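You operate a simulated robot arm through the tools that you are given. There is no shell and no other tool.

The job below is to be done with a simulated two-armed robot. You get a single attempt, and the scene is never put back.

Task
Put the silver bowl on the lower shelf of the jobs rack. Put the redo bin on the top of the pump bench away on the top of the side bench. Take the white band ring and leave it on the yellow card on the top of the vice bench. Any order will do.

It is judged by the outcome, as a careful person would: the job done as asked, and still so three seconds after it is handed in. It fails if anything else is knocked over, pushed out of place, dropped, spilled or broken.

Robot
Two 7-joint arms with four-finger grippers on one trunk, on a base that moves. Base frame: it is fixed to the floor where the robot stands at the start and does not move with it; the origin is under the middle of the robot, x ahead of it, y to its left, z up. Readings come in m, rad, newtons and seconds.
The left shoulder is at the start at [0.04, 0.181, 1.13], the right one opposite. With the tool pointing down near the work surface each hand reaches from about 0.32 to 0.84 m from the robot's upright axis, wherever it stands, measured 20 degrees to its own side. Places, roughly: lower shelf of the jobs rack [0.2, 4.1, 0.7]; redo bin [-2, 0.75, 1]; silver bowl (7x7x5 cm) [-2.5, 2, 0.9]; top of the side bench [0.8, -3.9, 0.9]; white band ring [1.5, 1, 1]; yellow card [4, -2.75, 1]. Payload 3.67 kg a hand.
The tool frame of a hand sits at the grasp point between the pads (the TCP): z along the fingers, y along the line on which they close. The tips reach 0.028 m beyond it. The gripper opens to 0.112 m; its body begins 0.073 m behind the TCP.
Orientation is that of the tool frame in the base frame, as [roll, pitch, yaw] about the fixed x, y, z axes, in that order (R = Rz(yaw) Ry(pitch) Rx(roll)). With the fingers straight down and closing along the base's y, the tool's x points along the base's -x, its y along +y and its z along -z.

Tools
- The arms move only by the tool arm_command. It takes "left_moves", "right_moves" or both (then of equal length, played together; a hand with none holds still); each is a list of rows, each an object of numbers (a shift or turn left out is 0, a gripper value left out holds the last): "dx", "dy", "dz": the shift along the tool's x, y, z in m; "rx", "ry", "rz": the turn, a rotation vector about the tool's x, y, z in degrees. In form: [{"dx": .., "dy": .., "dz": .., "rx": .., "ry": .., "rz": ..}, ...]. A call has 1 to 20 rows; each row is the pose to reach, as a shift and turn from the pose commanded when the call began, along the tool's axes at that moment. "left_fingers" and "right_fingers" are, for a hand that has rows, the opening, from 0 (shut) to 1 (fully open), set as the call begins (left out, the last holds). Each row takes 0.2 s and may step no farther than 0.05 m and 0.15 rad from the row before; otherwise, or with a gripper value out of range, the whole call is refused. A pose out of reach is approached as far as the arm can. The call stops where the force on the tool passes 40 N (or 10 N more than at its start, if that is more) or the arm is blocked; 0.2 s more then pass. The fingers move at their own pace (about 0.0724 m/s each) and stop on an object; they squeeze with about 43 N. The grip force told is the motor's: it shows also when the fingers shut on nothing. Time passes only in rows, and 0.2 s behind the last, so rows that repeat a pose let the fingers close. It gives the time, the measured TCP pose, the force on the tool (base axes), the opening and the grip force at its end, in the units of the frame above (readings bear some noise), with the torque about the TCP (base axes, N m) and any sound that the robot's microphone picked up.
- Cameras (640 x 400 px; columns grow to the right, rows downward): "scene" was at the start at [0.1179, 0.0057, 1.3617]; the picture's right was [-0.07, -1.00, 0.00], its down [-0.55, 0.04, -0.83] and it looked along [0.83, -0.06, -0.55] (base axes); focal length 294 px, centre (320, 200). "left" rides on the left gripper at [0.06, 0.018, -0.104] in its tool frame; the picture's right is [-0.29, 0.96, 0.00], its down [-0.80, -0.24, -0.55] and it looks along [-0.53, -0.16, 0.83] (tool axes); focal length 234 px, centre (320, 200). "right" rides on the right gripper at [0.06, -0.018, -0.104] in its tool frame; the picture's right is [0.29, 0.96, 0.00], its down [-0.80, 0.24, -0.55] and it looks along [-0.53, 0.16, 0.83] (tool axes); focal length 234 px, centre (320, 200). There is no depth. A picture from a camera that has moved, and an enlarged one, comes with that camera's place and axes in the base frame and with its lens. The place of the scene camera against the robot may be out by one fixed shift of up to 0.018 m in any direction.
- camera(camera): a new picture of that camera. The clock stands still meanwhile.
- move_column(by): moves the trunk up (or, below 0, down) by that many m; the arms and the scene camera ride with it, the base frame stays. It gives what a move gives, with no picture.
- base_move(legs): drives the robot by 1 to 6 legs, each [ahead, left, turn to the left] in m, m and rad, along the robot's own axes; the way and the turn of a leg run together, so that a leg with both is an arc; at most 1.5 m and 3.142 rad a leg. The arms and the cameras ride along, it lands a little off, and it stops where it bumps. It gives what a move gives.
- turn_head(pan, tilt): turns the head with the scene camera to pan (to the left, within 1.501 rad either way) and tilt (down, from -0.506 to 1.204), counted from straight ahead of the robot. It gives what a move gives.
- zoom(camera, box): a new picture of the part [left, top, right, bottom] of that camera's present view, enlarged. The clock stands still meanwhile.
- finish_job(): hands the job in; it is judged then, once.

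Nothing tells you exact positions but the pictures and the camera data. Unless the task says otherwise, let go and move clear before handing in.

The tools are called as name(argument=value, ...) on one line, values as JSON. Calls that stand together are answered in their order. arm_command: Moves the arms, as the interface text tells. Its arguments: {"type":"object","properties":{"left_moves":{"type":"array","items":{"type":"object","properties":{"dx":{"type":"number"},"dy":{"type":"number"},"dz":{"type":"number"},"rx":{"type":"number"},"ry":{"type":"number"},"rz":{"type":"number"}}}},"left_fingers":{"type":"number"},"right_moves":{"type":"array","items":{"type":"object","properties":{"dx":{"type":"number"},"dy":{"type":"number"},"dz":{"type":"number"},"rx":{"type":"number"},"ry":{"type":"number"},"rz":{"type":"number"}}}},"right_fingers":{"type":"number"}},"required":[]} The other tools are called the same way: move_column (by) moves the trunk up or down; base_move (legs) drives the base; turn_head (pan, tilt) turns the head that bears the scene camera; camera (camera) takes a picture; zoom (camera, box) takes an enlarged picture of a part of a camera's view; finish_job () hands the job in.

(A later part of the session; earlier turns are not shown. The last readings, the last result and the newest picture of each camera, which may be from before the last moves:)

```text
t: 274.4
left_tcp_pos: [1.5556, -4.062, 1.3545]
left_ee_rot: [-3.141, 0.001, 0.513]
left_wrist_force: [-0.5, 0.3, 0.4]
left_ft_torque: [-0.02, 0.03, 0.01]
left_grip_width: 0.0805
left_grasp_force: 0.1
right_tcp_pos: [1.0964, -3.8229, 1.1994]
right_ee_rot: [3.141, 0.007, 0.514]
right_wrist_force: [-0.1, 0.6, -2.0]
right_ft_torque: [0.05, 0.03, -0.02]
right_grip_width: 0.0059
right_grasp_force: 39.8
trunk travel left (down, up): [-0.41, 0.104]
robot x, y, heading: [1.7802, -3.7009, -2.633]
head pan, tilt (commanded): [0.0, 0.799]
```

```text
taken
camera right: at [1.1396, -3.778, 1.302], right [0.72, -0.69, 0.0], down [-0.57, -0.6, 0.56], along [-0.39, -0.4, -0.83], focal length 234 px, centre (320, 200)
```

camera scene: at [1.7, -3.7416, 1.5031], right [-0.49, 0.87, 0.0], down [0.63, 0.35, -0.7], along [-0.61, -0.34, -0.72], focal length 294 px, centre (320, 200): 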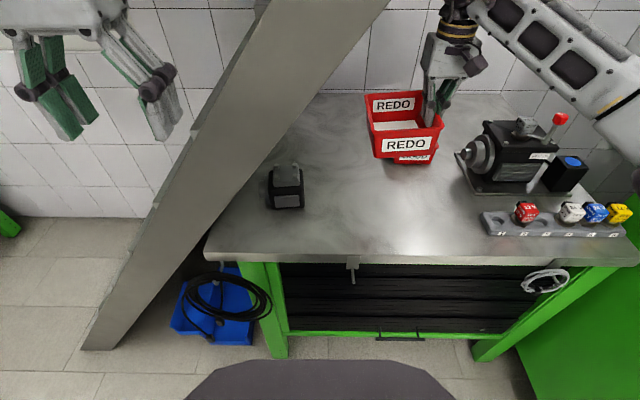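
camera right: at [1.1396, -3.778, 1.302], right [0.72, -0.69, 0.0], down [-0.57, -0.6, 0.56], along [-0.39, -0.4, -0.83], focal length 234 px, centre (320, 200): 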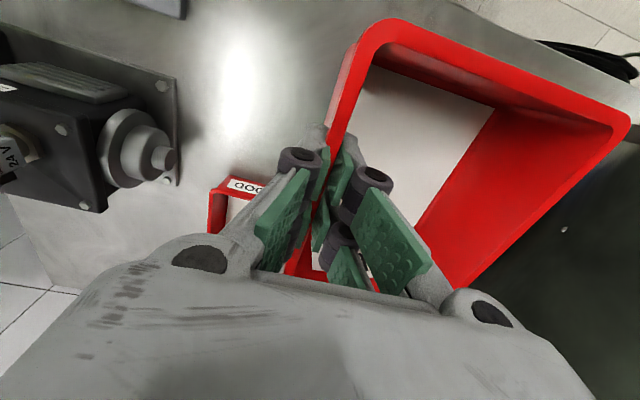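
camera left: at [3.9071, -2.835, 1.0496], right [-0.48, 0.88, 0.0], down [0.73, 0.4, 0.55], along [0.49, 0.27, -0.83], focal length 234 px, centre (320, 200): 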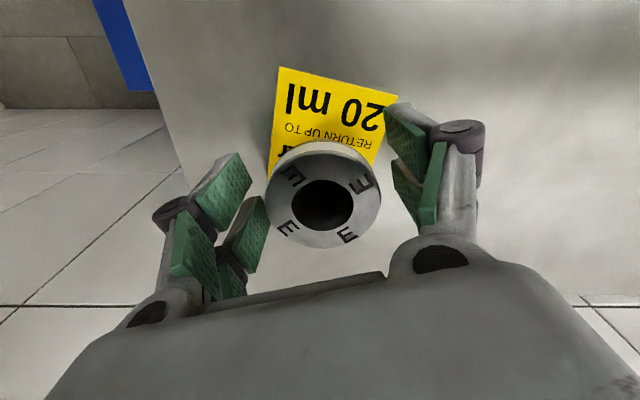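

Placement spot looks clear: the bin will sit in front of and left of the "GOOD" bin with about 10 cm to spare. Lowering.

arm_command(right_moves=[{"dz": 0.005}, {"dz": 0.015}, {"dz": 0.027}, {"dz": 0.04}, {"dz": 0.053}, {"dz": 0.066}, {"dz": 0.079}, {"dz": 0.092}, {"dz": 0.105}, {"dz": 0.118}, {"dz": 0.131}, {"dz": 0.144}, {"dz": 0.157}, {"dz": 0.168}, {"dz": 0.177}, {"dz": 0.182}, {"dz": 0.182}])

camera(camera="scene")

zoom(camera="scene", box=[300, 80, 480, 240])

```text
t: 278.0
left_tcp_pos: [1.556, -4.0631, 1.3555]
left_ee_rot: [3.141, 0.0, 0.513]
left_wrist_force: [-0.2, -0.1, -0.8]
left_ft_torque: [0.03, -0.01, 0.02]
left_grip_width: 0.0807
left_grasp_force: 0.0
right_tcp_pos: [1.0945, -3.8247, 1.0159]
right_ee_rot: [-3.141, 0.007, 0.514]
right_wrist_force: [0.2, 0.3, -0.7]
right_ft_torque: [0.04, 0.03, 0.0]
right_grip_width: 0.0063
right_grasp_force: 40.1
trunk travel left (down, up): [-0.41, 0.104]
robot x, y, heading: [1.7778, -3.7062, -2.629]
head pan, tilt (commanded): [0.0, 0.799]
```

```text
taken
camera scene: at [1.7001, -3.7415, 1.5031], right [-0.49, 0.87, 0.0], down [0.63, 0.35, -0.7], along [-0.61, -0.34, -0.72], focal length 294 px, centre (320, 200)
```

scene: 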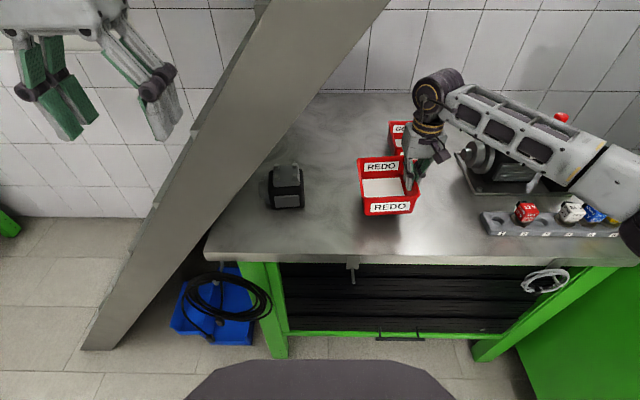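

```text
2.50 times, centred on (390, 160) of scene
camera zoom: at [1.7001, -3.7415, 1.5031], right [-0.49, 0.87, 0.0], down [0.63, 0.35, -0.7], along [-0.61, -0.34, -0.72], focal length 734 px, centre (145, 300)
```

zoom: 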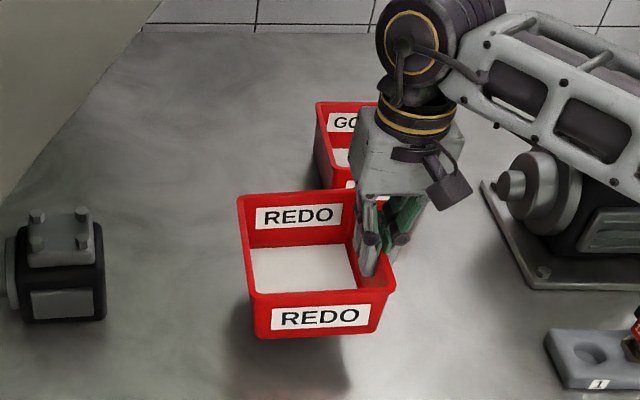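

Still some height left. Lowering further in small steps until contact.

arm_command(right_moves=[{"dz": 0.006}, {"dz": 0.013}, {"dz": 0.02}, {"dz": 0.027}, {"dz": 0.032}, {"dz": 0.032}])

zoom(camera="scene", box=[320, 120, 460, 240])

```text
t: 279.4
left_tcp_pos: [1.5552, -4.0629, 1.3549]
left_ee_rot: [-3.141, 0.003, 0.514]
left_wrist_force: [-0.3, 0.1, -0.5]
left_ft_torque: [-0.02, -0.02, 0.01]
left_grip_width: 0.0807
left_grasp_force: 0.0
right_tcp_pos: [1.0938, -3.823, 0.9849]
right_ee_rot: [-3.141, 0.008, 0.513]
right_wrist_force: [0.0, -0.5, -0.9]
right_ft_torque: [0.04, 0.04, -0.01]
right_grip_width: 0.006
right_grasp_force: 39.8
trunk travel left (down, up): [-0.41, 0.104]
robot x, y, heading: [1.7813, -3.7048, -2.63]
head pan, tilt (commanded): [0.0, 0.799]
```

```text
3.33 times, centred on (390, 180) of scene
camera zoom: at [1.7001, -3.7415, 1.5031], right [-0.49, 0.87, 0.0], down [0.63, 0.35, -0.7], along [-0.61, -0.34, -0.72], focal length 979 px, centre (87, 267)
```

zoom: 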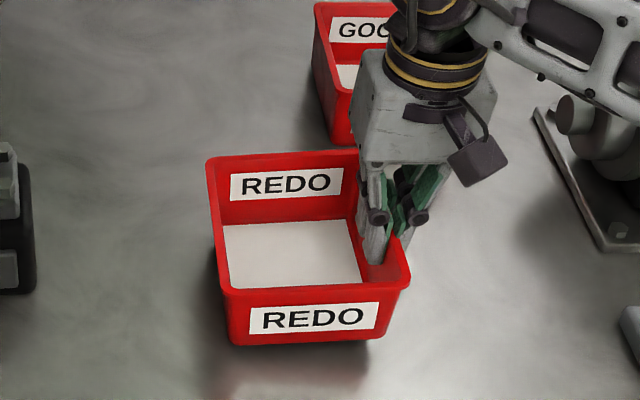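

arm_command(right_moves=[{"dz": 0.003}, {"dz": 0.006}, {"dz": 0.009}, {"dz": 0.009}])

arm_command(right_moves=[{"dz": 0.002}, {"dz": 0.004}, {"dz": 0.004}])

zoom(camera="scene", box=[320, 120, 460, 240])

```text
t: 280.4
left_tcp_pos: [1.5562, -4.0626, 1.3556]
left_ee_rot: [-3.141, 0.002, 0.513]
left_wrist_force: [-1.2, 0.1, 0.2]
left_ft_torque: [-0.01, 0.03, 0.0]
left_grip_width: 0.0803
left_grasp_force: 0.1
right_tcp_pos: [1.095, -3.8244, 0.9755]
right_ee_rot: [3.14, 0.006, 0.513]
right_wrist_force: [0.0, 0.2, -1.2]
right_ft_torque: [0.05, 0.01, 0.0]
right_grip_width: 0.006
right_grasp_force: 39.8
trunk travel left (down, up): [-0.41, 0.104]
robot x, y, heading: [1.7807, -3.7043, -2.637]
head pan, tilt (commanded): [0.0, 0.799]
```

```text
t: 281.2
left_tcp_pos: [1.556, -4.0629, 1.3549]
left_ee_rot: [-3.141, 0.001, 0.512]
left_wrist_force: [-0.1, -1.1, -0.3]
left_ft_torque: [0.01, 0.0, 0.02]
left_grip_width: 0.0807
left_grasp_force: 0.1
right_tcp_pos: [1.0941, -3.8241, 0.972]
right_ee_rot: [3.142, 0.009, 0.514]
right_wrist_force: [-1.1, -0.4, 0.8]
right_ft_torque: [-0.11, 0.04, -0.05]
right_grip_width: 0.0059
right_grasp_force: 39.8
trunk travel left (down, up): [-0.41, 0.104]
robot x, y, heading: [1.7802, -3.7028, -2.634]
head pan, tilt (commanded): [0.0, 0.799]
```

```text
3.33 times, centred on (390, 180) of scene
camera zoom: at [1.7002, -3.7414, 1.5031], right [-0.49, 0.87, 0.0], down [0.63, 0.35, -0.7], along [-0.61, -0.34, -0.72], focal length 979 px, centre (87, 267)
```

zoom: 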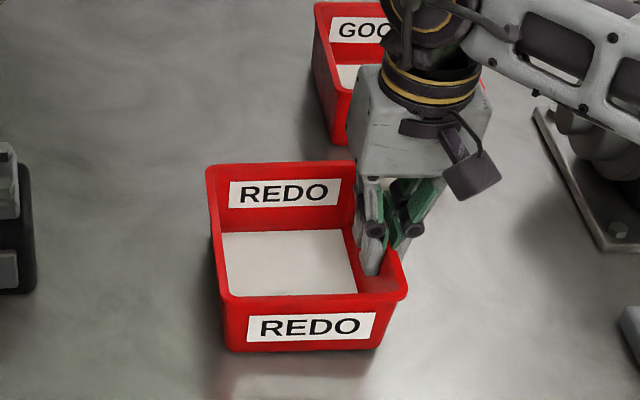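

arm_command(right_moves=[{"dz": 0.002}, {"dz": 0.004}, {"dz": 0.004}])

arm_command(right_moves=[{"dz": 0.002}, {"dz": 0.004}, {"dz": 0.004}])

zoom(camera="scene", box=[320, 120, 460, 240])

```text
t: 282.0
left_tcp_pos: [1.5564, -4.0623, 1.3559]
left_ee_rot: [-3.141, 0.001, 0.511]
left_wrist_force: [-0.6, 1.3, 0.3]
left_ft_torque: [0.0, 0.01, 0.01]
left_grip_width: 0.0807
left_grasp_force: 0.0
right_tcp_pos: [1.0942, -3.8241, 0.9692]
right_ee_rot: [3.14, 0.012, 0.514]
right_wrist_force: [-3.4, 2.5, 8.5]
right_ft_torque: [-0.76, -0.58, -0.07]
right_grip_width: 0.006
right_grasp_force: 40.4
trunk travel left (down, up): [-0.41, 0.104]
robot x, y, heading: [1.7814, -3.7067, -2.631]
head pan, tilt (commanded): [0.0, 0.799]
```

```text
t: 282.8
left_tcp_pos: [1.5575, -4.0608, 1.3555]
left_ee_rot: [3.141, 0.003, 0.512]
left_wrist_force: [0.6, -0.8, 0.0]
left_ft_torque: [-0.01, -0.01, 0.0]
left_grip_width: 0.0809
left_grasp_force: 0.0
right_tcp_pos: [1.0948, -3.8233, 0.9669]
right_ee_rot: [3.14, 0.012, 0.511]
right_wrist_force: [-5.7, 3.3, 24.4]
right_ft_torque: [-0.49, -1.48, 0.11]
right_grip_width: 0.006
right_grasp_force: 40.6
trunk travel left (down, up): [-0.41, 0.104]
robot x, y, heading: [1.7792, -3.7046, -2.629]
head pan, tilt (commanded): [0.0, 0.799]
```

```text
3.33 times, centred on (390, 180) of scene
camera zoom: at [1.702, -3.7403, 1.5034], right [-0.49, 0.87, 0.0], down [0.62, 0.35, -0.7], along [-0.61, -0.34, -0.72], focal length 979 px, centre (87, 267)
```

zoom: 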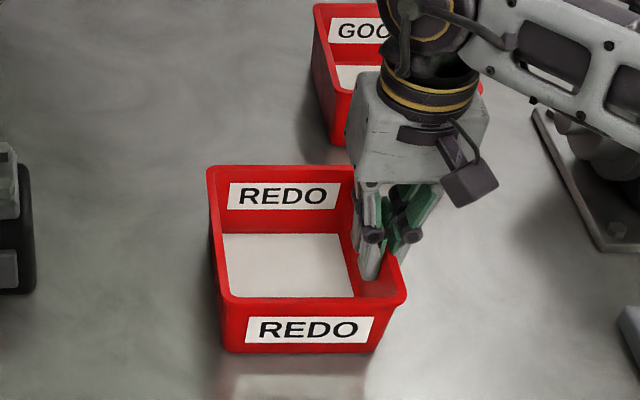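

Resting firmly. Easing off 3 mm and opening the fingers about half.

arm_command(right_moves=[{"dz": -0.002}, {"dz": -0.004}, {"dz": -0.004}])

arm_command(right_moves=[{}, {}, {}, {}], right_fingers=0.5)

camera(camera="right")

zoom(camera="scene", box=[320, 120, 460, 240])

```text
t: 283.6
left_tcp_pos: [1.5567, -4.0621, 1.3551]
left_ee_rot: [-3.141, 0.003, 0.512]
left_wrist_force: [-0.3, -0.6, 0.2]
left_ft_torque: [-0.01, -0.02, 0.01]
left_grip_width: 0.0806
left_grasp_force: 0.1
right_tcp_pos: [1.0958, -3.8255, 0.9681]
right_ee_rot: [3.141, 0.009, 0.516]
right_wrist_force: [-2.4, -0.4, 10.0]
right_ft_torque: [-1.37, 0.21, -0.31]
right_grip_width: 0.0059
right_grasp_force: 39.8
trunk travel left (down, up): [-0.41, 0.104]
robot x, y, heading: [1.7794, -3.7025, -2.63]
head pan, tilt (commanded): [0.0, 0.799]
```

```text
t: 284.6
left_tcp_pos: [1.5557, -4.0619, 1.3558]
left_ee_rot: [-3.141, 0.001, 0.513]
left_wrist_force: [-0.8, 0.2, -0.7]
left_ft_torque: [0.01, -0.01, 0.02]
left_grip_width: 0.0807
left_grasp_force: 0.1
right_tcp_pos: [1.0956, -3.8242, 0.9676]
right_ee_rot: [-3.141, 0.009, 0.514]
right_wrist_force: [-0.1, 0.5, -0.2]
right_ft_torque: [-0.02, 0.0, -0.01]
right_grip_width: 0.0561
right_grasp_force: 0.1
trunk travel left (down, up): [-0.41, 0.104]
robot x, y, heading: [1.7787, -3.7043, -2.626]
head pan, tilt (commanded): [0.0, 0.799]
```

```text
taken
camera right: at [1.1385, -3.779, 1.0715], right [0.72, -0.69, 0.0], down [-0.57, -0.6, 0.56], along [-0.39, -0.4, -0.83], focal length 234 px, centre (320, 200)
```

right: 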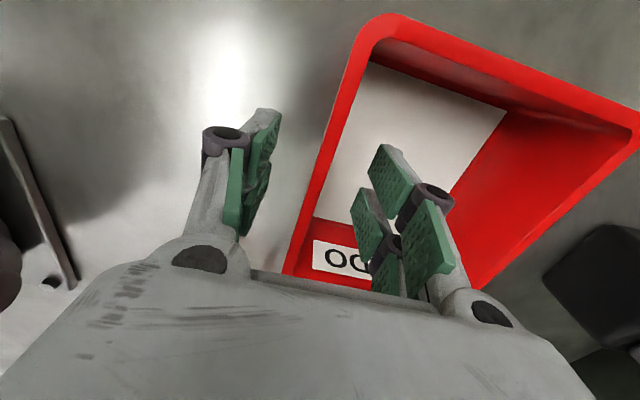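

```text
3.33 times, centred on (390, 180) of scene
camera zoom: at [1.7003, -3.7415, 1.5031], right [-0.49, 0.87, 0.0], down [0.63, 0.35, -0.7], along [-0.61, -0.34, -0.72], focal length 979 px, centre (87, 267)
```

zoom: 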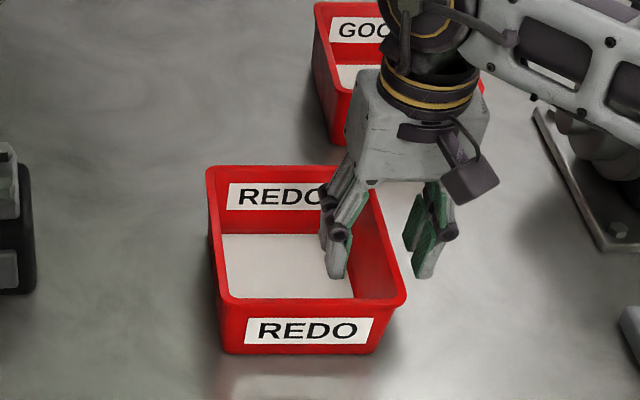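

Bin released and flat. Lifting the hand straight up and withdrawing.

arm_command(right_moves=[{"dz": -0.02}, {"dz": -0.05}, {"dz": -0.09}, {"dz": -0.13}, {"dz": -0.17}, {"dz": -0.21}, {"dz": -0.24}])

camera(camera="scene")

```text
t: 286.2
left_tcp_pos: [1.5559, -4.0623, 1.3548]
left_ee_rot: [-3.142, 0.001, 0.513]
left_wrist_force: [0.3, -0.6, -0.9]
left_ft_torque: [0.0, 0.04, 0.02]
left_grip_width: 0.0808
left_grasp_force: 0.0
right_tcp_pos: [1.0971, -3.8219, 1.2099]
right_ee_rot: [-3.141, 0.008, 0.514]
right_wrist_force: [-0.4, 0.1, -1.1]
right_ft_torque: [-0.01, 0.04, -0.02]
right_grip_width: 0.0563
right_grasp_force: 0.1
trunk travel left (down, up): [-0.41, 0.104]
robot x, y, heading: [1.7777, -3.7021, -2.631]
head pan, tilt (commanded): [0.0, 0.799]
```

```text
taken
camera scene: at [1.7008, -3.7416, 1.5031], right [-0.49, 0.87, 0.0], down [0.62, 0.35, -0.7], along [-0.61, -0.34, -0.72], focal length 294 px, centre (320, 200)
```

scene: 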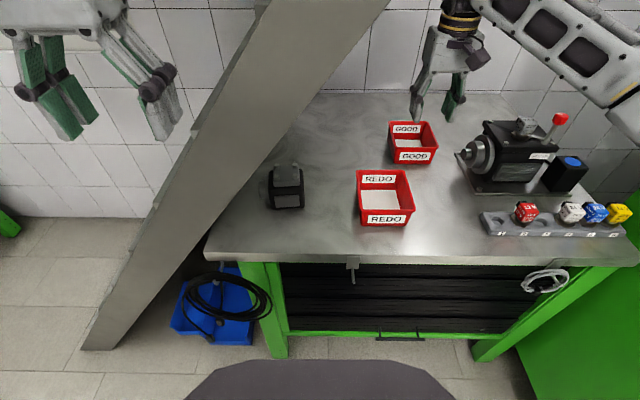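

The redo bin is in place. Backing off, tucking the right arm, and heading up the room for the bowl.

base_move(legs=[[-0.8, 0, 0]])

arm_command(right_moves=[{"dx": 0.04, "dy": -0.015}, {"dx": 0.08, "dy": -0.03}, {"dx": 0.12, "dy": -0.045}, {"dx": 0.16, "dy": -0.055}, {"dx": 0.2, "dy": -0.055}, {"dx": 0.24, "dy": -0.055}, {"dx": 0.27, "dy": -0.055}])

base_move(legs=[[0, 0, -1.565], [1.4, 0, 0], [1.4, 0, 0]])

turn_head(pan=0.0, tilt=0.3)

camera(camera="scene")

```text
t: 290.6
left_tcp_pos: [2.253, -3.6711, 1.3557]
left_ee_rot: [3.141, 0.004, 0.517]
left_wrist_force: [-0.1, 0.9, 0.6]
left_ft_torque: [-0.04, 0.0, 0.02]
left_grip_width: 0.0807
left_grasp_force: 0.0
right_tcp_pos: [1.7914, -3.4345, 1.2085]
right_ee_rot: [-3.141, 0.007, 0.52]
right_wrist_force: [-0.5, -0.9, -0.3]
right_ft_torque: [-0.03, 0.03, 0.04]
right_grip_width: 0.0561
right_grasp_force: 0.0
trunk travel left (down, up): [-0.41, 0.104]
robot x, y, heading: [2.4753, -3.3119, -2.626]
head pan, tilt (commanded): [0.0, 0.799]
```

```text
t: 292.2
left_tcp_pos: [2.2532, -3.6704, 1.3557]
left_ee_rot: [3.141, 0.003, 0.517]
left_wrist_force: [0.1, -1.1, 0.3]
left_ft_torque: [-0.02, 0.0, -0.04]
left_grip_width: 0.0806
left_grasp_force: 0.0
right_tcp_pos: [2.0013, -3.2516, 1.2071]
right_ee_rot: [-3.139, 0.009, 0.515]
right_wrist_force: [0.4, 0.4, 0.2]
right_ft_torque: [0.0, 0.05, 0.01]
right_grip_width: 0.0558
right_grasp_force: 0.0
trunk travel left (down, up): [-0.41, 0.104]
robot x, y, heading: [2.4751, -3.3106, -2.626]
head pan, tilt (commanded): [0.0, 0.799]
```

```text
t: 310.4
left_tcp_pos: [0.7213, -0.6507, 1.3541]
left_ee_rot: [3.139, 0.001, -1.059]
left_wrist_force: [0.1, 0.0, 0.2]
left_ft_torque: [-0.01, 0.01, 0.01]
left_grip_width: 0.0806
left_grasp_force: 0.1
right_tcp_pos: [1.1417, -0.3995, 1.207]
right_ee_rot: [-3.14, 0.009, -1.058]
right_wrist_force: [0.1, 0.3, 0.4]
right_ft_torque: [-0.01, -0.02, 0.03]
right_grip_width: 0.0561
right_grasp_force: 0.0
trunk travel left (down, up): [-0.41, 0.104]
robot x, y, heading: [1.0781, -0.8765, 2.08]
head pan, tilt (commanded): [0.0, 0.799]
```

```text
t: 311.3
left_tcp_pos: [0.7217, -0.6508, 1.3553]
left_ee_rot: [-3.141, 0.001, -1.06]
left_wrist_force: [-0.8, -0.2, 0.3]
left_ft_torque: [0.02, 0.01, -0.03]
left_grip_width: 0.0808
left_grasp_force: 0.0
right_tcp_pos: [1.141, -0.4002, 1.2068]
right_ee_rot: [3.141, 0.009, -1.057]
right_wrist_force: [0.0, 0.5, -0.4]
right_ft_torque: [-0.01, 0.0, 0.02]
right_grip_width: 0.0563
right_grasp_force: 0.0
trunk travel left (down, up): [-0.41, 0.104]
robot x, y, heading: [1.0762, -0.876, 2.084]
head pan, tilt (commanded): [0.0, 0.3]
```

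```text
taken
camera scene: at [1.0327, -0.7629, 1.5474], right [0.87, 0.49, 0.0], down [0.14, -0.26, -0.95], along [-0.47, 0.83, -0.3], focal length 294 px, centre (320, 200)
```

scene: 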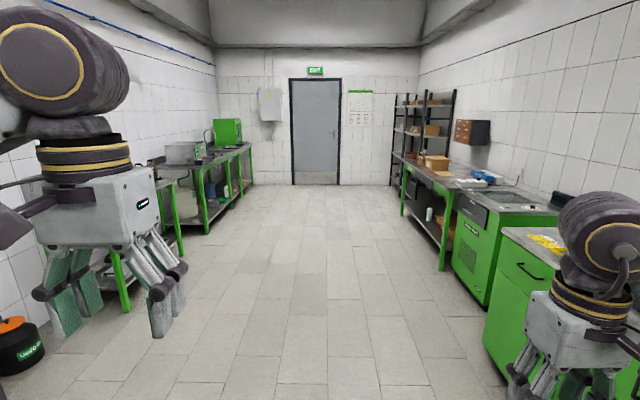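

base_move(legs=[[1.4, 0, 0], [1.4, 0, 0], [1.1, 0, 0]])

turn_head(pan=1.2, tilt=0.4)

camera(camera="scene")

turn_head(pan=-0.5, tilt=0.4)

camera(camera="scene")

```text
t: 330.6
left_tcp_pos: [-1.1452, 2.7694, 1.356]
left_ee_rot: [3.142, 0.002, -1.073]
left_wrist_force: [0.6, -0.3, -0.5]
left_ft_torque: [0.01, 0.0, -0.04]
left_grip_width: 0.0806
left_grasp_force: 0.1
right_tcp_pos: [-0.7204, 3.0134, 1.2079]
right_ee_rot: [3.141, 0.008, -1.074]
right_wrist_force: [-0.3, 0.5, 0.2]
right_ft_torque: [0.01, 0.0, 0.02]
right_grip_width: 0.0558
right_grasp_force: 0.0
trunk travel left (down, up): [-0.41, 0.104]
robot x, y, heading: [-0.792, 2.5399, 2.066]
head pan, tilt (commanded): [0.0, 0.3]
```

```text
t: 332.0
left_tcp_pos: [-1.1459, 2.7706, 1.3552]
left_ee_rot: [3.141, 0.001, -1.076]
left_wrist_force: [-0.2, 0.9, -0.5]
left_ft_torque: [0.04, 0.03, -0.03]
left_grip_width: 0.0806
left_grasp_force: 0.1
right_tcp_pos: [-0.7228, 3.0138, 1.2072]
right_ee_rot: [-3.141, 0.006, -1.076]
right_wrist_force: [1.9, 0.6, 0.3]
right_ft_torque: [-0.04, 0.01, -0.02]
right_grip_width: 0.056
right_grasp_force: 0.0
trunk travel left (down, up): [-0.41, 0.104]
robot x, y, heading: [-0.7933, 2.5411, 2.067]
head pan, tilt (commanded): [1.201, 0.4]
```

```text
taken
camera scene: at [-0.8836, 2.5596, 1.5382], right [-0.12, 0.99, 0.0], down [0.39, 0.05, -0.92], along [-0.91, -0.11, -0.39], focal length 294 px, centre (320, 200)
```

scene: 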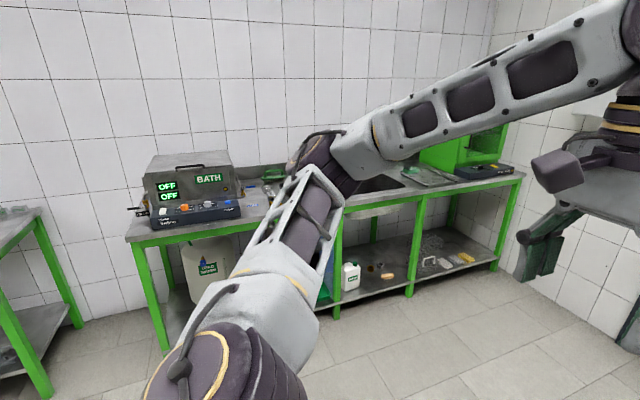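

```text
t: 333.8
left_tcp_pos: [-1.1449, 2.7701, 1.3553]
left_ee_rot: [3.141, 0.002, -1.073]
left_wrist_force: [0.2, 0.6, -0.7]
left_ft_torque: [-0.04, 0.01, 0.05]
left_grip_width: 0.081
left_grasp_force: 0.0
right_tcp_pos: [-0.7216, 3.0148, 1.2068]
right_ee_rot: [3.141, 0.008, -1.076]
right_wrist_force: [-0.2, 0.0, 0.6]
right_ft_torque: [0.01, 0.03, 0.03]
right_grip_width: 0.0561
right_grasp_force: 0.1
trunk travel left (down, up): [-0.41, 0.104]
robot x, y, heading: [-0.794, 2.5381, 2.065]
head pan, tilt (commanded): [-0.499, 0.4]
```

```text
taken
camera scene: at [-0.7913, 2.6637, 1.5382], right [1.0, 0.0, 0.0], down [0.0, -0.39, -0.92], along [0.0, 0.92, -0.39], focal length 294 px, centre (320, 200)
```

scene: 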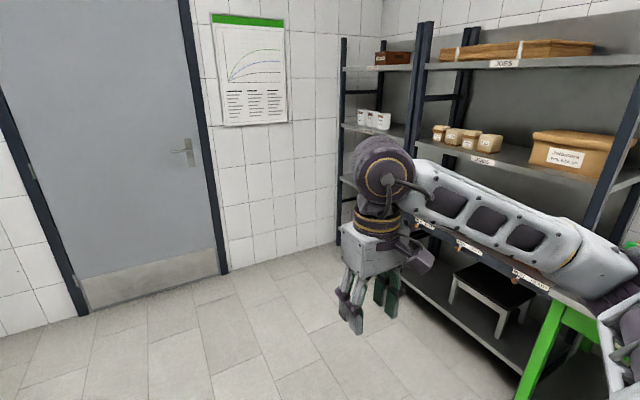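

base_move(legs=[[0, 0, 1.585]])

turn_head(pan=0.0, tilt=0.45)

camera(camera="scene")

zoom(camera="scene", box=[200, 90, 520, 250])

```text
t: 338.4
left_tcp_pos: [-1.0158, 2.185, 1.3549]
left_ee_rot: [3.141, 0.003, 0.508]
left_wrist_force: [0.5, -0.7, 0.6]
left_ft_torque: [-0.01, -0.02, 0.02]
left_grip_width: 0.0804
left_grasp_force: 0.0
right_tcp_pos: [-1.265, 2.6054, 1.2069]
right_ee_rot: [-3.141, 0.009, 0.504]
right_wrist_force: [0.4, 0.7, 0.6]
right_ft_torque: [0.0, -0.01, 0.02]
right_grip_width: 0.0561
right_grasp_force: 0.0
trunk travel left (down, up): [-0.41, 0.104]
robot x, y, heading: [-0.7915, 2.5413, -2.639]
head pan, tilt (commanded): [-0.499, 0.4]
```

```text
t: 339.3
left_tcp_pos: [-1.0157, 2.1835, 1.3543]
left_ee_rot: [-3.142, 0.001, 0.506]
left_wrist_force: [0.1, 0.5, 0.8]
left_ft_torque: [0.01, 0.01, 0.02]
left_grip_width: 0.0808
left_grasp_force: 0.0
right_tcp_pos: [-1.264, 2.6061, 1.2067]
right_ee_rot: [-3.141, 0.009, 0.508]
right_wrist_force: [-0.3, -0.5, 0.1]
right_ft_torque: [0.02, 0.02, -0.02]
right_grip_width: 0.0562
right_grasp_force: 0.0
trunk travel left (down, up): [-0.41, 0.104]
robot x, y, heading: [-0.793, 2.5375, -2.636]
head pan, tilt (commanded): [0.0, 0.45]
```

```text
taken
camera scene: at [-0.8803, 2.499, 1.5336], right [-0.48, 0.88, 0.0], down [0.38, 0.21, -0.9], along [-0.79, -0.43, -0.44], focal length 294 px, centre (320, 200)
```

scene: 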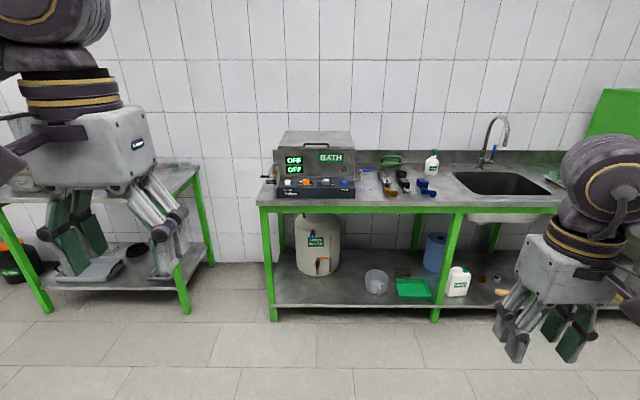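

```text
2.00 times, centred on (360, 170) of scene
camera zoom: at [-0.8803, 2.499, 1.5336], right [-0.48, 0.88, 0.0], down [0.38, 0.21, -0.9], along [-0.79, -0.43, -0.44], focal length 587 px, centre (240, 260)
```

zoom: 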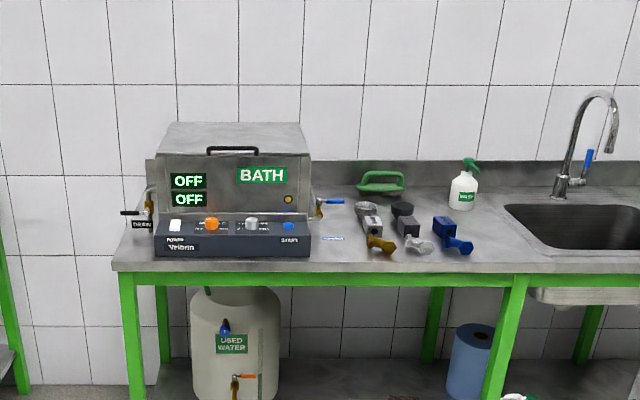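

zoom(camera="scene", box=[350, 140, 460, 215])

zoom(camera="scene", box=[250, 230, 560, 330])

```text
5.33 times, centred on (405, 178) of scene
camera zoom: at [-0.8803, 2.499, 1.5336], right [-0.48, 0.88, 0.0], down [0.38, 0.21, -0.9], along [-0.79, -0.43, -0.44], focal length 1566 px, centre (-133, 320)
```

zoom: 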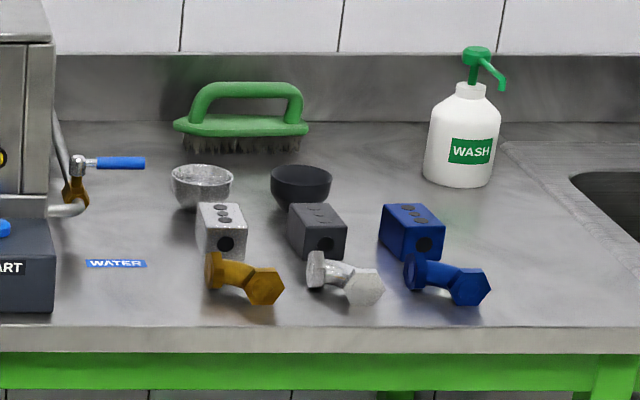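

```text
2.06 times, centred on (405, 280) of scene
camera zoom: at [-0.8803, 2.499, 1.5336], right [-0.48, 0.88, 0.0], down [0.38, 0.21, -0.9], along [-0.79, -0.43, -0.44], focal length 606 px, centre (144, 35)
```

zoom: 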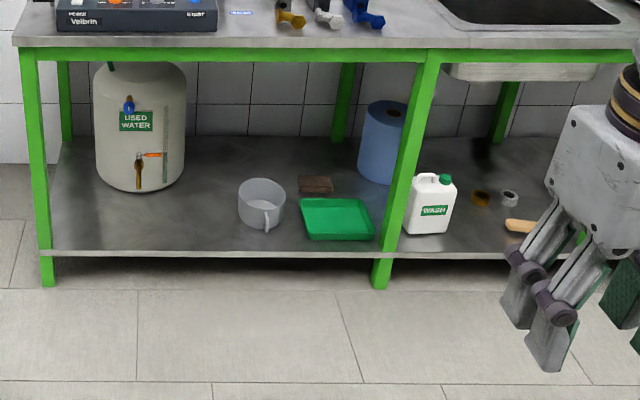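

The silver bowl is the hammered one between the bath and the sink, behind the little silver block. Before grasping I want to see the jobs rack's lower shelf, since that decides how to hold the bowl. Turning around.

base_move(legs=[[0, 0, -1.57], [0, 0, -1.57]])

turn_head(pan=0.5, tilt=0.4)

camera(camera="scene")

turn_head(pan=0.0, tilt=0.4)

camera(camera="scene")

```text
t: 348.1
left_tcp_pos: [-0.5705, 2.9015, 1.355]
left_ee_rot: [3.141, 0.002, -2.622]
left_wrist_force: [0.3, -1.2, -0.5]
left_ft_torque: [0.0, -0.02, 0.02]
left_grip_width: 0.0808
left_grasp_force: 0.0
right_tcp_pos: [-0.3171, 2.4815, 1.207]
right_ee_rot: [3.141, 0.007, -2.62]
right_wrist_force: [0.4, 0.1, -0.3]
right_ft_torque: [-0.02, -0.01, -0.03]
right_grip_width: 0.056
right_grasp_force: 0.1
trunk travel left (down, up): [-0.41, 0.104]
robot x, y, heading: [-0.7925, 2.5406, 0.515]
head pan, tilt (commanded): [0.0, 0.45]
```

```text
t: 349.1
left_tcp_pos: [-0.5697, 2.9014, 1.3552]
left_ee_rot: [3.141, 0.001, -2.623]
left_wrist_force: [-0.7, 0.4, 0.1]
left_ft_torque: [0.0, 0.0, -0.01]
left_grip_width: 0.0805
left_grasp_force: 0.2
right_tcp_pos: [-0.3162, 2.483, 1.2072]
right_ee_rot: [3.14, 0.007, -2.621]
right_wrist_force: [-0.8, 0.0, -0.5]
right_ft_torque: [0.0, 0.0, -0.01]
right_grip_width: 0.0561
right_grasp_force: 0.1
trunk travel left (down, up): [-0.41, 0.104]
robot x, y, heading: [-0.7866, 2.5406, 0.523]
head pan, tilt (commanded): [0.499, 0.4]
```

```text
taken
camera scene: at [-0.7155, 2.6419, 1.5382], right [0.85, -0.53, 0.0], down [-0.21, -0.33, -0.92], along [0.48, 0.78, -0.39], focal length 294 px, centre (320, 200)
```

scene: 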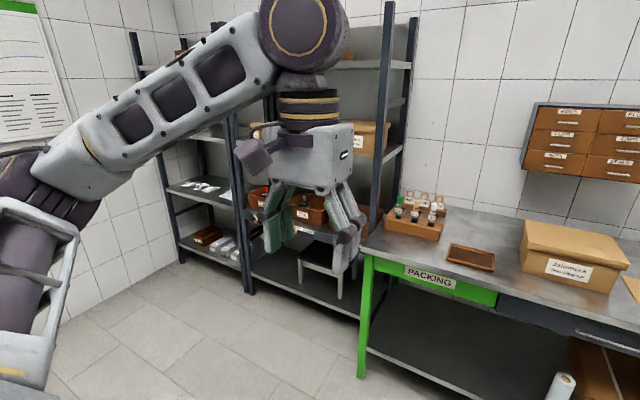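

```text
t: 350.0
left_tcp_pos: [-0.5695, 2.901, 1.3561]
left_ee_rot: [3.14, 0.003, -2.622]
left_wrist_force: [-0.8, 0.8, 0.3]
left_ft_torque: [0.02, 0.0, 0.0]
left_grip_width: 0.0806
left_grasp_force: 0.2
right_tcp_pos: [-0.3159, 2.4823, 1.2064]
right_ee_rot: [-3.14, 0.007, -2.621]
right_wrist_force: [0.5, -0.2, -0.5]
right_ft_torque: [-0.02, 0.03, 0.0]
right_grip_width: 0.0561
right_grasp_force: 0.1
trunk travel left (down, up): [-0.41, 0.104]
robot x, y, heading: [-0.791, 2.5421, 0.518]
head pan, tilt (commanded): [0.0, 0.4]
```

```text
taken
camera scene: at [-0.6839, 2.6091, 1.5382], right [0.5, -0.87, 0.0], down [-0.34, -0.19, -0.92], along [0.8, 0.46, -0.39], focal length 294 px, centre (320, 200)
```

scene: 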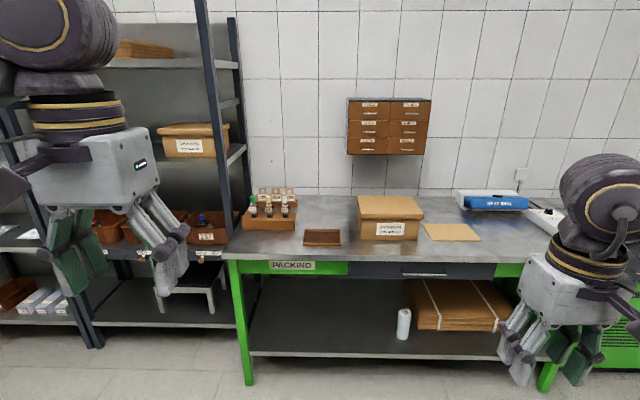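

base_move(legs=[[0, 0.9, 0]])

turn_head(pan=0.0, tilt=0.45)

camera(camera="scene")

zoom(camera="scene", box=[190, 40, 440, 300])

```text
t: 354.9
left_tcp_pos: [-1.0132, 3.6796, 1.3553]
left_ee_rot: [3.141, 0.002, -2.624]
left_wrist_force: [-0.8, 0.2, -0.4]
left_ft_torque: [0.01, 0.02, -0.03]
left_grip_width: 0.0806
left_grasp_force: 0.0
right_tcp_pos: [-0.7597, 3.2602, 1.2073]
right_ee_rot: [3.141, 0.007, -2.623]
right_wrist_force: [-1.2, -0.6, 0.0]
right_ft_torque: [0.0, 0.0, -0.01]
right_grip_width: 0.0562
right_grasp_force: 0.1
trunk travel left (down, up): [-0.41, 0.104]
robot x, y, heading: [-1.2343, 3.3217, 0.52]
head pan, tilt (commanded): [0.0, 0.4]
```

```text
t: 355.5
left_tcp_pos: [-1.0133, 3.6799, 1.3546]
left_ee_rot: [-3.141, 0.002, -2.625]
left_wrist_force: [1.2, 0.6, -1.0]
left_ft_torque: [0.01, 0.02, -0.01]
left_grip_width: 0.0808
left_grasp_force: 0.1
right_tcp_pos: [-0.7599, 3.2622, 1.2061]
right_ee_rot: [-3.141, 0.005, -2.622]
right_wrist_force: [-0.3, -0.2, -0.9]
right_ft_torque: [0.0, 0.04, 0.0]
right_grip_width: 0.056
right_grasp_force: 0.0
trunk travel left (down, up): [-0.41, 0.104]
robot x, y, heading: [-1.2365, 3.3194, 0.513]
head pan, tilt (commanded): [0.0, 0.45]
```

```text
taken
camera scene: at [-1.1281, 3.3884, 1.5336], right [0.49, -0.87, 0.0], down [-0.38, -0.21, -0.9], along [0.78, 0.44, -0.44], focal length 294 px, centre (320, 200)
```

scene: 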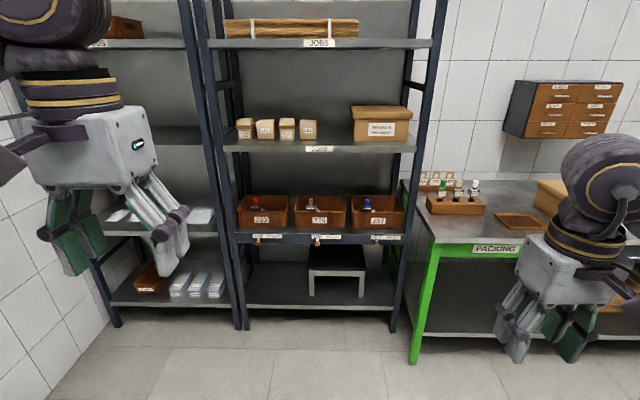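

```text
1.54 times, centred on (315, 170) of scene
camera zoom: at [-1.1281, 3.3884, 1.5336], right [0.49, -0.87, 0.0], down [-0.38, -0.21, -0.9], along [0.78, 0.44, -0.44], focal length 452 px, centre (328, 246)
```

zoom: 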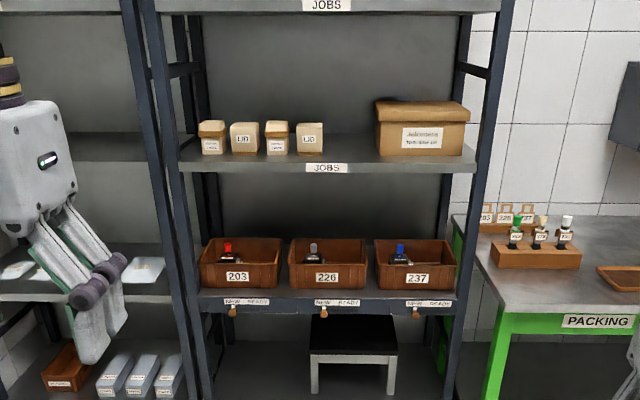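

The jobs rack: the shelf with the three wooden trays is at z≈0.71, matching the "lower shelf" (~0.7). I'll lower the trunk to look under the upper shelf for free space there.

move_column(by=-0.4)

turn_head(pan=0.0, tilt=0.25)

camera(camera="scene")

zoom(camera="scene", box=[210, 130, 430, 270])

```text
t: 359.3
left_tcp_pos: [-1.0126, 3.6794, 0.9568]
left_ee_rot: [-3.141, 0.003, -2.625]
left_wrist_force: [-0.3, -0.7, 0.6]
left_ft_torque: [0.02, 0.01, 0.03]
left_grip_width: 0.0805
left_grasp_force: 0.1
right_tcp_pos: [-0.7603, 3.2615, 0.8069]
right_ee_rot: [3.141, 0.008, -2.623]
right_wrist_force: [-0.1, -0.8, -0.2]
right_ft_torque: [0.0, -0.01, 0.02]
right_grip_width: 0.0561
right_grasp_force: 0.0
trunk travel left (down, up): [-0.01, 0.504]
robot x, y, heading: [-1.2328, 3.319, 0.518]
head pan, tilt (commanded): [0.0, 0.45]
```

```text
t: 360.0
left_tcp_pos: [-1.0136, 3.68, 0.9564]
left_ee_rot: [3.14, 0.002, -2.625]
left_wrist_force: [1.0, -0.3, -0.5]
left_ft_torque: [0.0, 0.04, -0.01]
left_grip_width: 0.0805
left_grasp_force: 0.0
right_tcp_pos: [-0.7599, 3.2616, 0.8078]
right_ee_rot: [-3.14, 0.006, -2.623]
right_wrist_force: [0.0, 0.4, 0.3]
right_ft_torque: [0.01, 0.01, -0.03]
right_grip_width: 0.0561
right_grasp_force: 0.1
trunk travel left (down, up): [-0.01, 0.504]
robot x, y, heading: [-1.2345, 3.32, 0.516]
head pan, tilt (commanded): [0.0, 0.25]
```

```text
taken
camera scene: at [-1.1268, 3.3889, 1.1528], right [0.49, -0.87, 0.0], down [-0.22, -0.12, -0.97], along [0.84, 0.48, -0.25], focal length 294 px, centre (320, 200)
```

scene: 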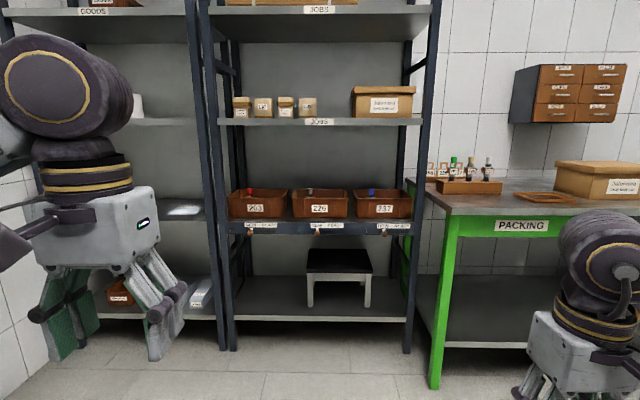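

```text
2.86 times, centred on (320, 200) of scene
camera zoom: at [-1.1268, 3.3889, 1.1528], right [0.49, -0.87, 0.0], down [-0.22, -0.12, -0.97], along [0.84, 0.48, -0.25], focal length 839 px, centre (320, 200)
```

zoom: 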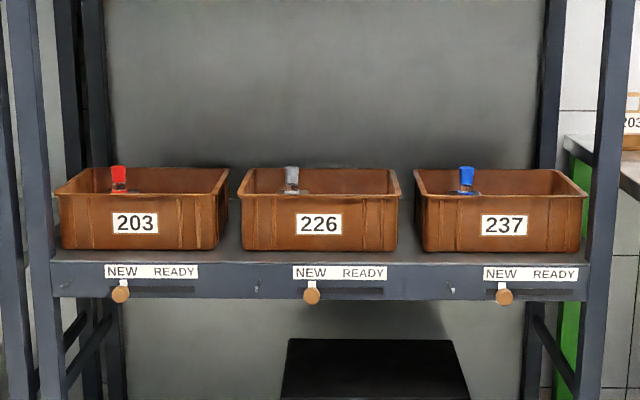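

The shelf top is at z≈0.747 with trays along its front; I need to see whether there's free room behind them. Moving closer and a little left (keeping the right arm clear of the packing bench).

base_move(legs=[[0, 0.3, 0], [0.65, 0, 0]])

turn_head(pan=-0.35, tilt=0.4)

camera(camera="scene")

zoom(camera="scene", box=[180, 90, 460, 280])

```text
t: 365.4
left_tcp_pos: [-0.601, 4.2646, 0.9557]
left_ee_rot: [-3.141, 0.002, -2.619]
left_wrist_force: [-0.1, 0.3, -0.6]
left_ft_torque: [0.0, 0.01, 0.02]
left_grip_width: 0.0807
left_grasp_force: 0.0
right_tcp_pos: [-0.345, 3.8475, 0.8073]
right_ee_rot: [3.141, 0.008, -2.619]
right_wrist_force: [-0.2, -0.1, -0.1]
right_ft_torque: [0.0, 0.04, 0.02]
right_grip_width: 0.0561
right_grasp_force: 0.0
trunk travel left (down, up): [-0.01, 0.504]
robot x, y, heading: [-0.82, 3.9026, 0.525]
head pan, tilt (commanded): [0.0, 0.25]
```

```text
t: 366.3
left_tcp_pos: [-0.6013, 4.263, 0.9565]
left_ee_rot: [3.141, 0.001, -2.619]
left_wrist_force: [0.3, 0.5, 1.1]
left_ft_torque: [0.01, -0.02, 0.0]
left_grip_width: 0.0804
left_grasp_force: 0.1
right_tcp_pos: [-0.3457, 3.8456, 0.8087]
right_ee_rot: [3.141, 0.007, -2.621]
right_wrist_force: [-0.5, 0.3, -0.6]
right_ft_torque: [0.0, -0.01, 0.03]
right_grip_width: 0.056
right_grasp_force: 0.1
trunk travel left (down, up): [-0.01, 0.504]
robot x, y, heading: [-0.8206, 3.9057, 0.522]
head pan, tilt (commanded): [-0.351, 0.4]
```

```text
taken
camera scene: at [-0.7029, 3.9412, 1.1389], right [0.17, -0.99, 0.0], down [-0.38, -0.07, -0.92], along [0.91, 0.16, -0.39], focal length 294 px, centre (320, 200)
```

scene: 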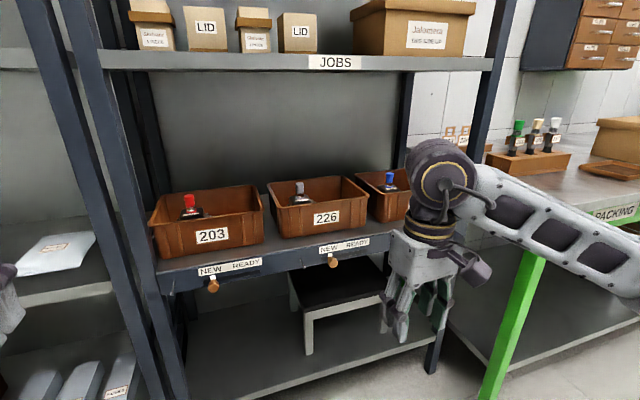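

```text
2.11 times, centred on (320, 185) of scene
camera zoom: at [-0.7029, 3.9412, 1.1389], right [0.17, -0.99, 0.0], down [-0.38, -0.07, -0.92], along [0.91, 0.16, -0.39], focal length 618 px, centre (320, 232)
```

zoom: 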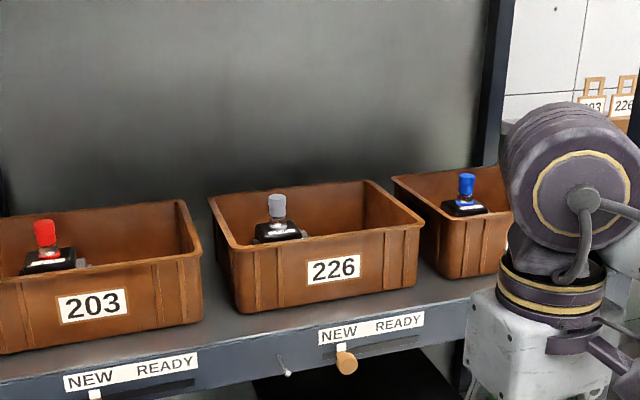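

Behind the trays there's a free strip of shelf (about u=2.15–2.35 deep, ~20 cm), reachable over the trays with a tilted hand, under the upper shelf (underside ≈1.15). Now back to the wash bench to pick up the bowl with the right hand.

base_move(legs=[[-0.65, 0, 0]])

move_column(by=0.35)

base_move(legs=[[0, 0, 1.57], [0, 0, 1.57], [0, 1.05, 0], [0.5, 0, 0]])

turn_head(pan=-0.2, tilt=0.6)

camera(camera="scene")

```text
t: 370.0
left_tcp_pos: [-1.1688, 3.9363, 0.956]
left_ee_rot: [-3.141, 0.003, -2.616]
left_wrist_force: [-1.0, 0.3, 0.3]
left_ft_torque: [0.01, -0.02, 0.02]
left_grip_width: 0.0808
left_grasp_force: 0.0
right_tcp_pos: [-0.9129, 3.522, 0.809]
right_ee_rot: [-3.142, 0.008, -2.617]
right_wrist_force: [0.4, -0.3, 0.8]
right_ft_torque: [0.01, -0.02, -0.03]
right_grip_width: 0.0557
right_grasp_force: 0.0
trunk travel left (down, up): [-0.01, 0.504]
robot x, y, heading: [-1.3881, 3.5781, 0.521]
head pan, tilt (commanded): [-0.351, 0.4]
```

```text
t: 373.4
left_tcp_pos: [-1.1681, 3.9374, 1.3054]
left_ee_rot: [3.141, 0.001, -2.616]
left_wrist_force: [-0.5, 0.5, -0.4]
left_ft_torque: [0.01, 0.01, 0.02]
left_grip_width: 0.0809
left_grasp_force: 0.0
right_tcp_pos: [-0.9124, 3.5217, 1.1566]
right_ee_rot: [-3.142, 0.007, -2.616]
right_wrist_force: [-0.1, 0.4, -0.2]
right_ft_torque: [0.0, 0.0, 0.0]
right_grip_width: 0.0559
right_grasp_force: 0.1
trunk travel left (down, up): [-0.36, 0.154]
robot x, y, heading: [-1.3852, 3.579, 0.522]
head pan, tilt (commanded): [-0.351, 0.4]
```

```text
t: 390.0
left_tcp_pos: [-1.5125, 2.0546, 1.3048]
left_ee_rot: [3.141, 0.002, 0.519]
left_wrist_force: [1.1, 0.4, 0.3]
left_ft_torque: [0.0, 0.02, -0.01]
left_grip_width: 0.081
left_grasp_force: 0.1
right_tcp_pos: [-1.7656, 2.4735, 1.1568]
right_ee_rot: [-3.141, 0.007, 0.521]
right_wrist_force: [-0.3, 0.2, 0.4]
right_ft_torque: [-0.01, 0.0, 0.03]
right_grip_width: 0.0563
right_grasp_force: 0.1
trunk travel left (down, up): [-0.36, 0.154]
robot x, y, heading: [-1.2913, 2.4144, -2.623]
head pan, tilt (commanded): [-0.351, 0.4]
```

```text
t: 390.8
left_tcp_pos: [-1.5121, 2.0545, 1.3053]
left_ee_rot: [-3.14, 0.002, 0.519]
left_wrist_force: [-0.7, 0.6, 0.1]
left_ft_torque: [-0.02, 0.0, 0.0]
left_grip_width: 0.0806
left_grasp_force: 0.0
right_tcp_pos: [-1.7666, 2.4709, 1.1568]
right_ee_rot: [-3.14, 0.006, 0.52]
right_wrist_force: [0.0, 0.1, 0.2]
right_ft_torque: [0.02, 0.0, 0.02]
right_grip_width: 0.0559
right_grasp_force: 0.0
trunk travel left (down, up): [-0.36, 0.154]
robot x, y, heading: [-1.2946, 2.4141, -2.621]
head pan, tilt (commanded): [-0.201, 0.6]
```

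```text
taken
camera scene: at [-1.3845, 2.3883, 1.4696], right [-0.31, 0.95, 0.0], down [0.54, 0.18, -0.83], along [-0.78, -0.26, -0.56], focal length 294 px, centre (320, 200)
```

scene: 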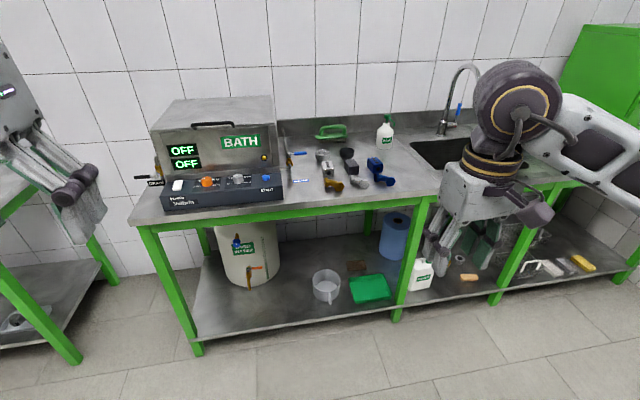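

zoom(camera="scene", box=[280, 110, 410, 210])

```text
4.00 times, centred on (345, 160) of scene
camera zoom: at [-1.3845, 2.3883, 1.4696], right [-0.31, 0.95, 0.0], down [0.54, 0.18, -0.83], along [-0.78, -0.26, -0.56], focal length 1174 px, centre (220, 360)
```

zoom: 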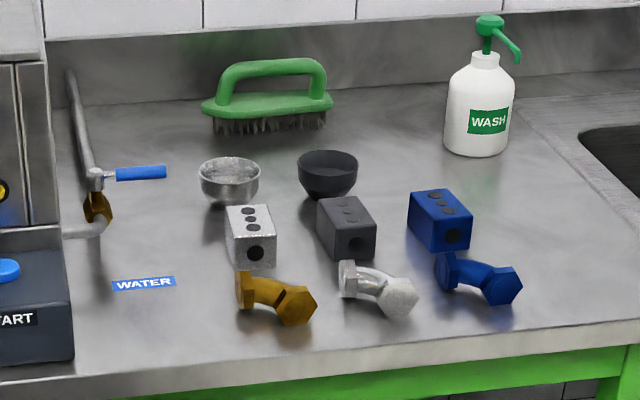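

The silver bowl's rim is at about [−2.496, 2.031], z≈0.918 (bench ≈0.868), with clear space around it for a vertical grasp. Driving in.

base_move(legs=[[0.53, 0, 0]])

turn_head(pan=-0.3, tilt=0.85)

camera(camera="scene")

zoom(camera="scene", box=[260, 60, 420, 190])

```text
t: 393.9
left_tcp_pos: [-1.9798, 1.7921, 1.3048]
left_ee_rot: [3.141, 0.002, 0.514]
left_wrist_force: [-0.2, -0.2, -0.1]
left_ft_torque: [0.01, -0.04, 0.04]
left_grip_width: 0.0808
left_grasp_force: 0.0
right_tcp_pos: [-2.2292, 2.2121, 1.1563]
right_ee_rot: [3.141, 0.01, 0.514]
right_wrist_force: [1.1, 0.1, -1.0]
right_ft_torque: [-0.02, -0.01, 0.01]
right_grip_width: 0.056
right_grasp_force: 0.1
trunk travel left (down, up): [-0.36, 0.154]
robot x, y, heading: [-1.7597, 2.1454, -2.63]
head pan, tilt (commanded): [-0.201, 0.6]
```

```text
t: 394.7
left_tcp_pos: [-1.9777, 1.7916, 1.304]
left_ee_rot: [3.14, 0.002, 0.515]
left_wrist_force: [0.1, 0.2, 0.3]
left_ft_torque: [-0.01, 0.01, -0.02]
left_grip_width: 0.0807
left_grasp_force: 0.2
right_tcp_pos: [-2.2311, 2.2113, 1.1568]
right_ee_rot: [-3.14, 0.008, 0.516]
right_wrist_force: [-0.6, -0.3, -0.1]
right_ft_torque: [0.02, 0.0, 0.01]
right_grip_width: 0.0558
right_grasp_force: 0.1
trunk travel left (down, up): [-0.36, 0.154]
robot x, y, heading: [-1.7543, 2.1544, -2.63]
head pan, tilt (commanded): [-0.3, 0.85]
```

```text
taken
camera scene: at [-1.8413, 2.136, 1.4487], right [-0.21, 0.98, 0.0], down [0.73, 0.16, -0.66], along [-0.65, -0.14, -0.75], focal length 294 px, centre (320, 200)
```

scene: 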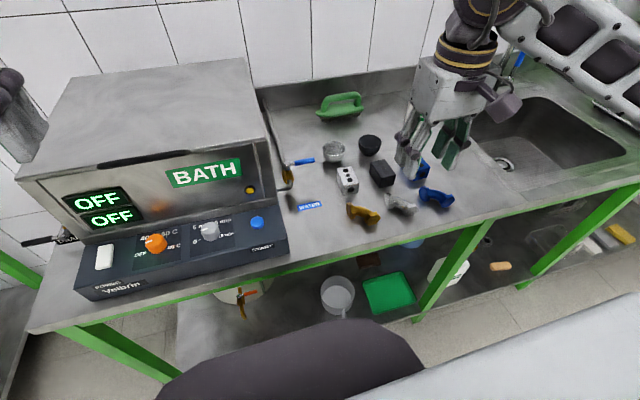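

```text
3.08 times, centred on (340, 125) of scene
camera zoom: at [-1.8413, 2.136, 1.4487], right [-0.21, 0.98, 0.0], down [0.73, 0.16, -0.66], along [-0.65, -0.14, -0.75], focal length 904 px, centre (258, 431)
```

zoom: 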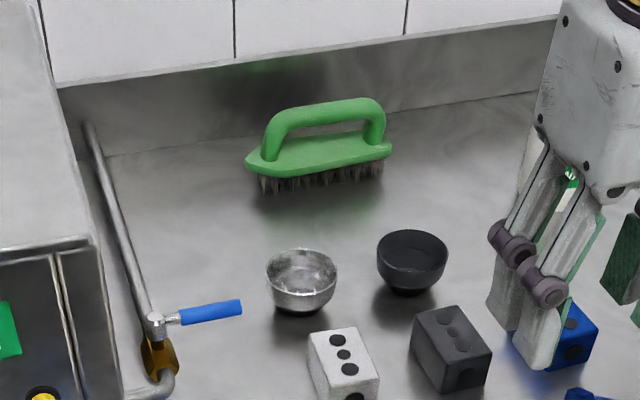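

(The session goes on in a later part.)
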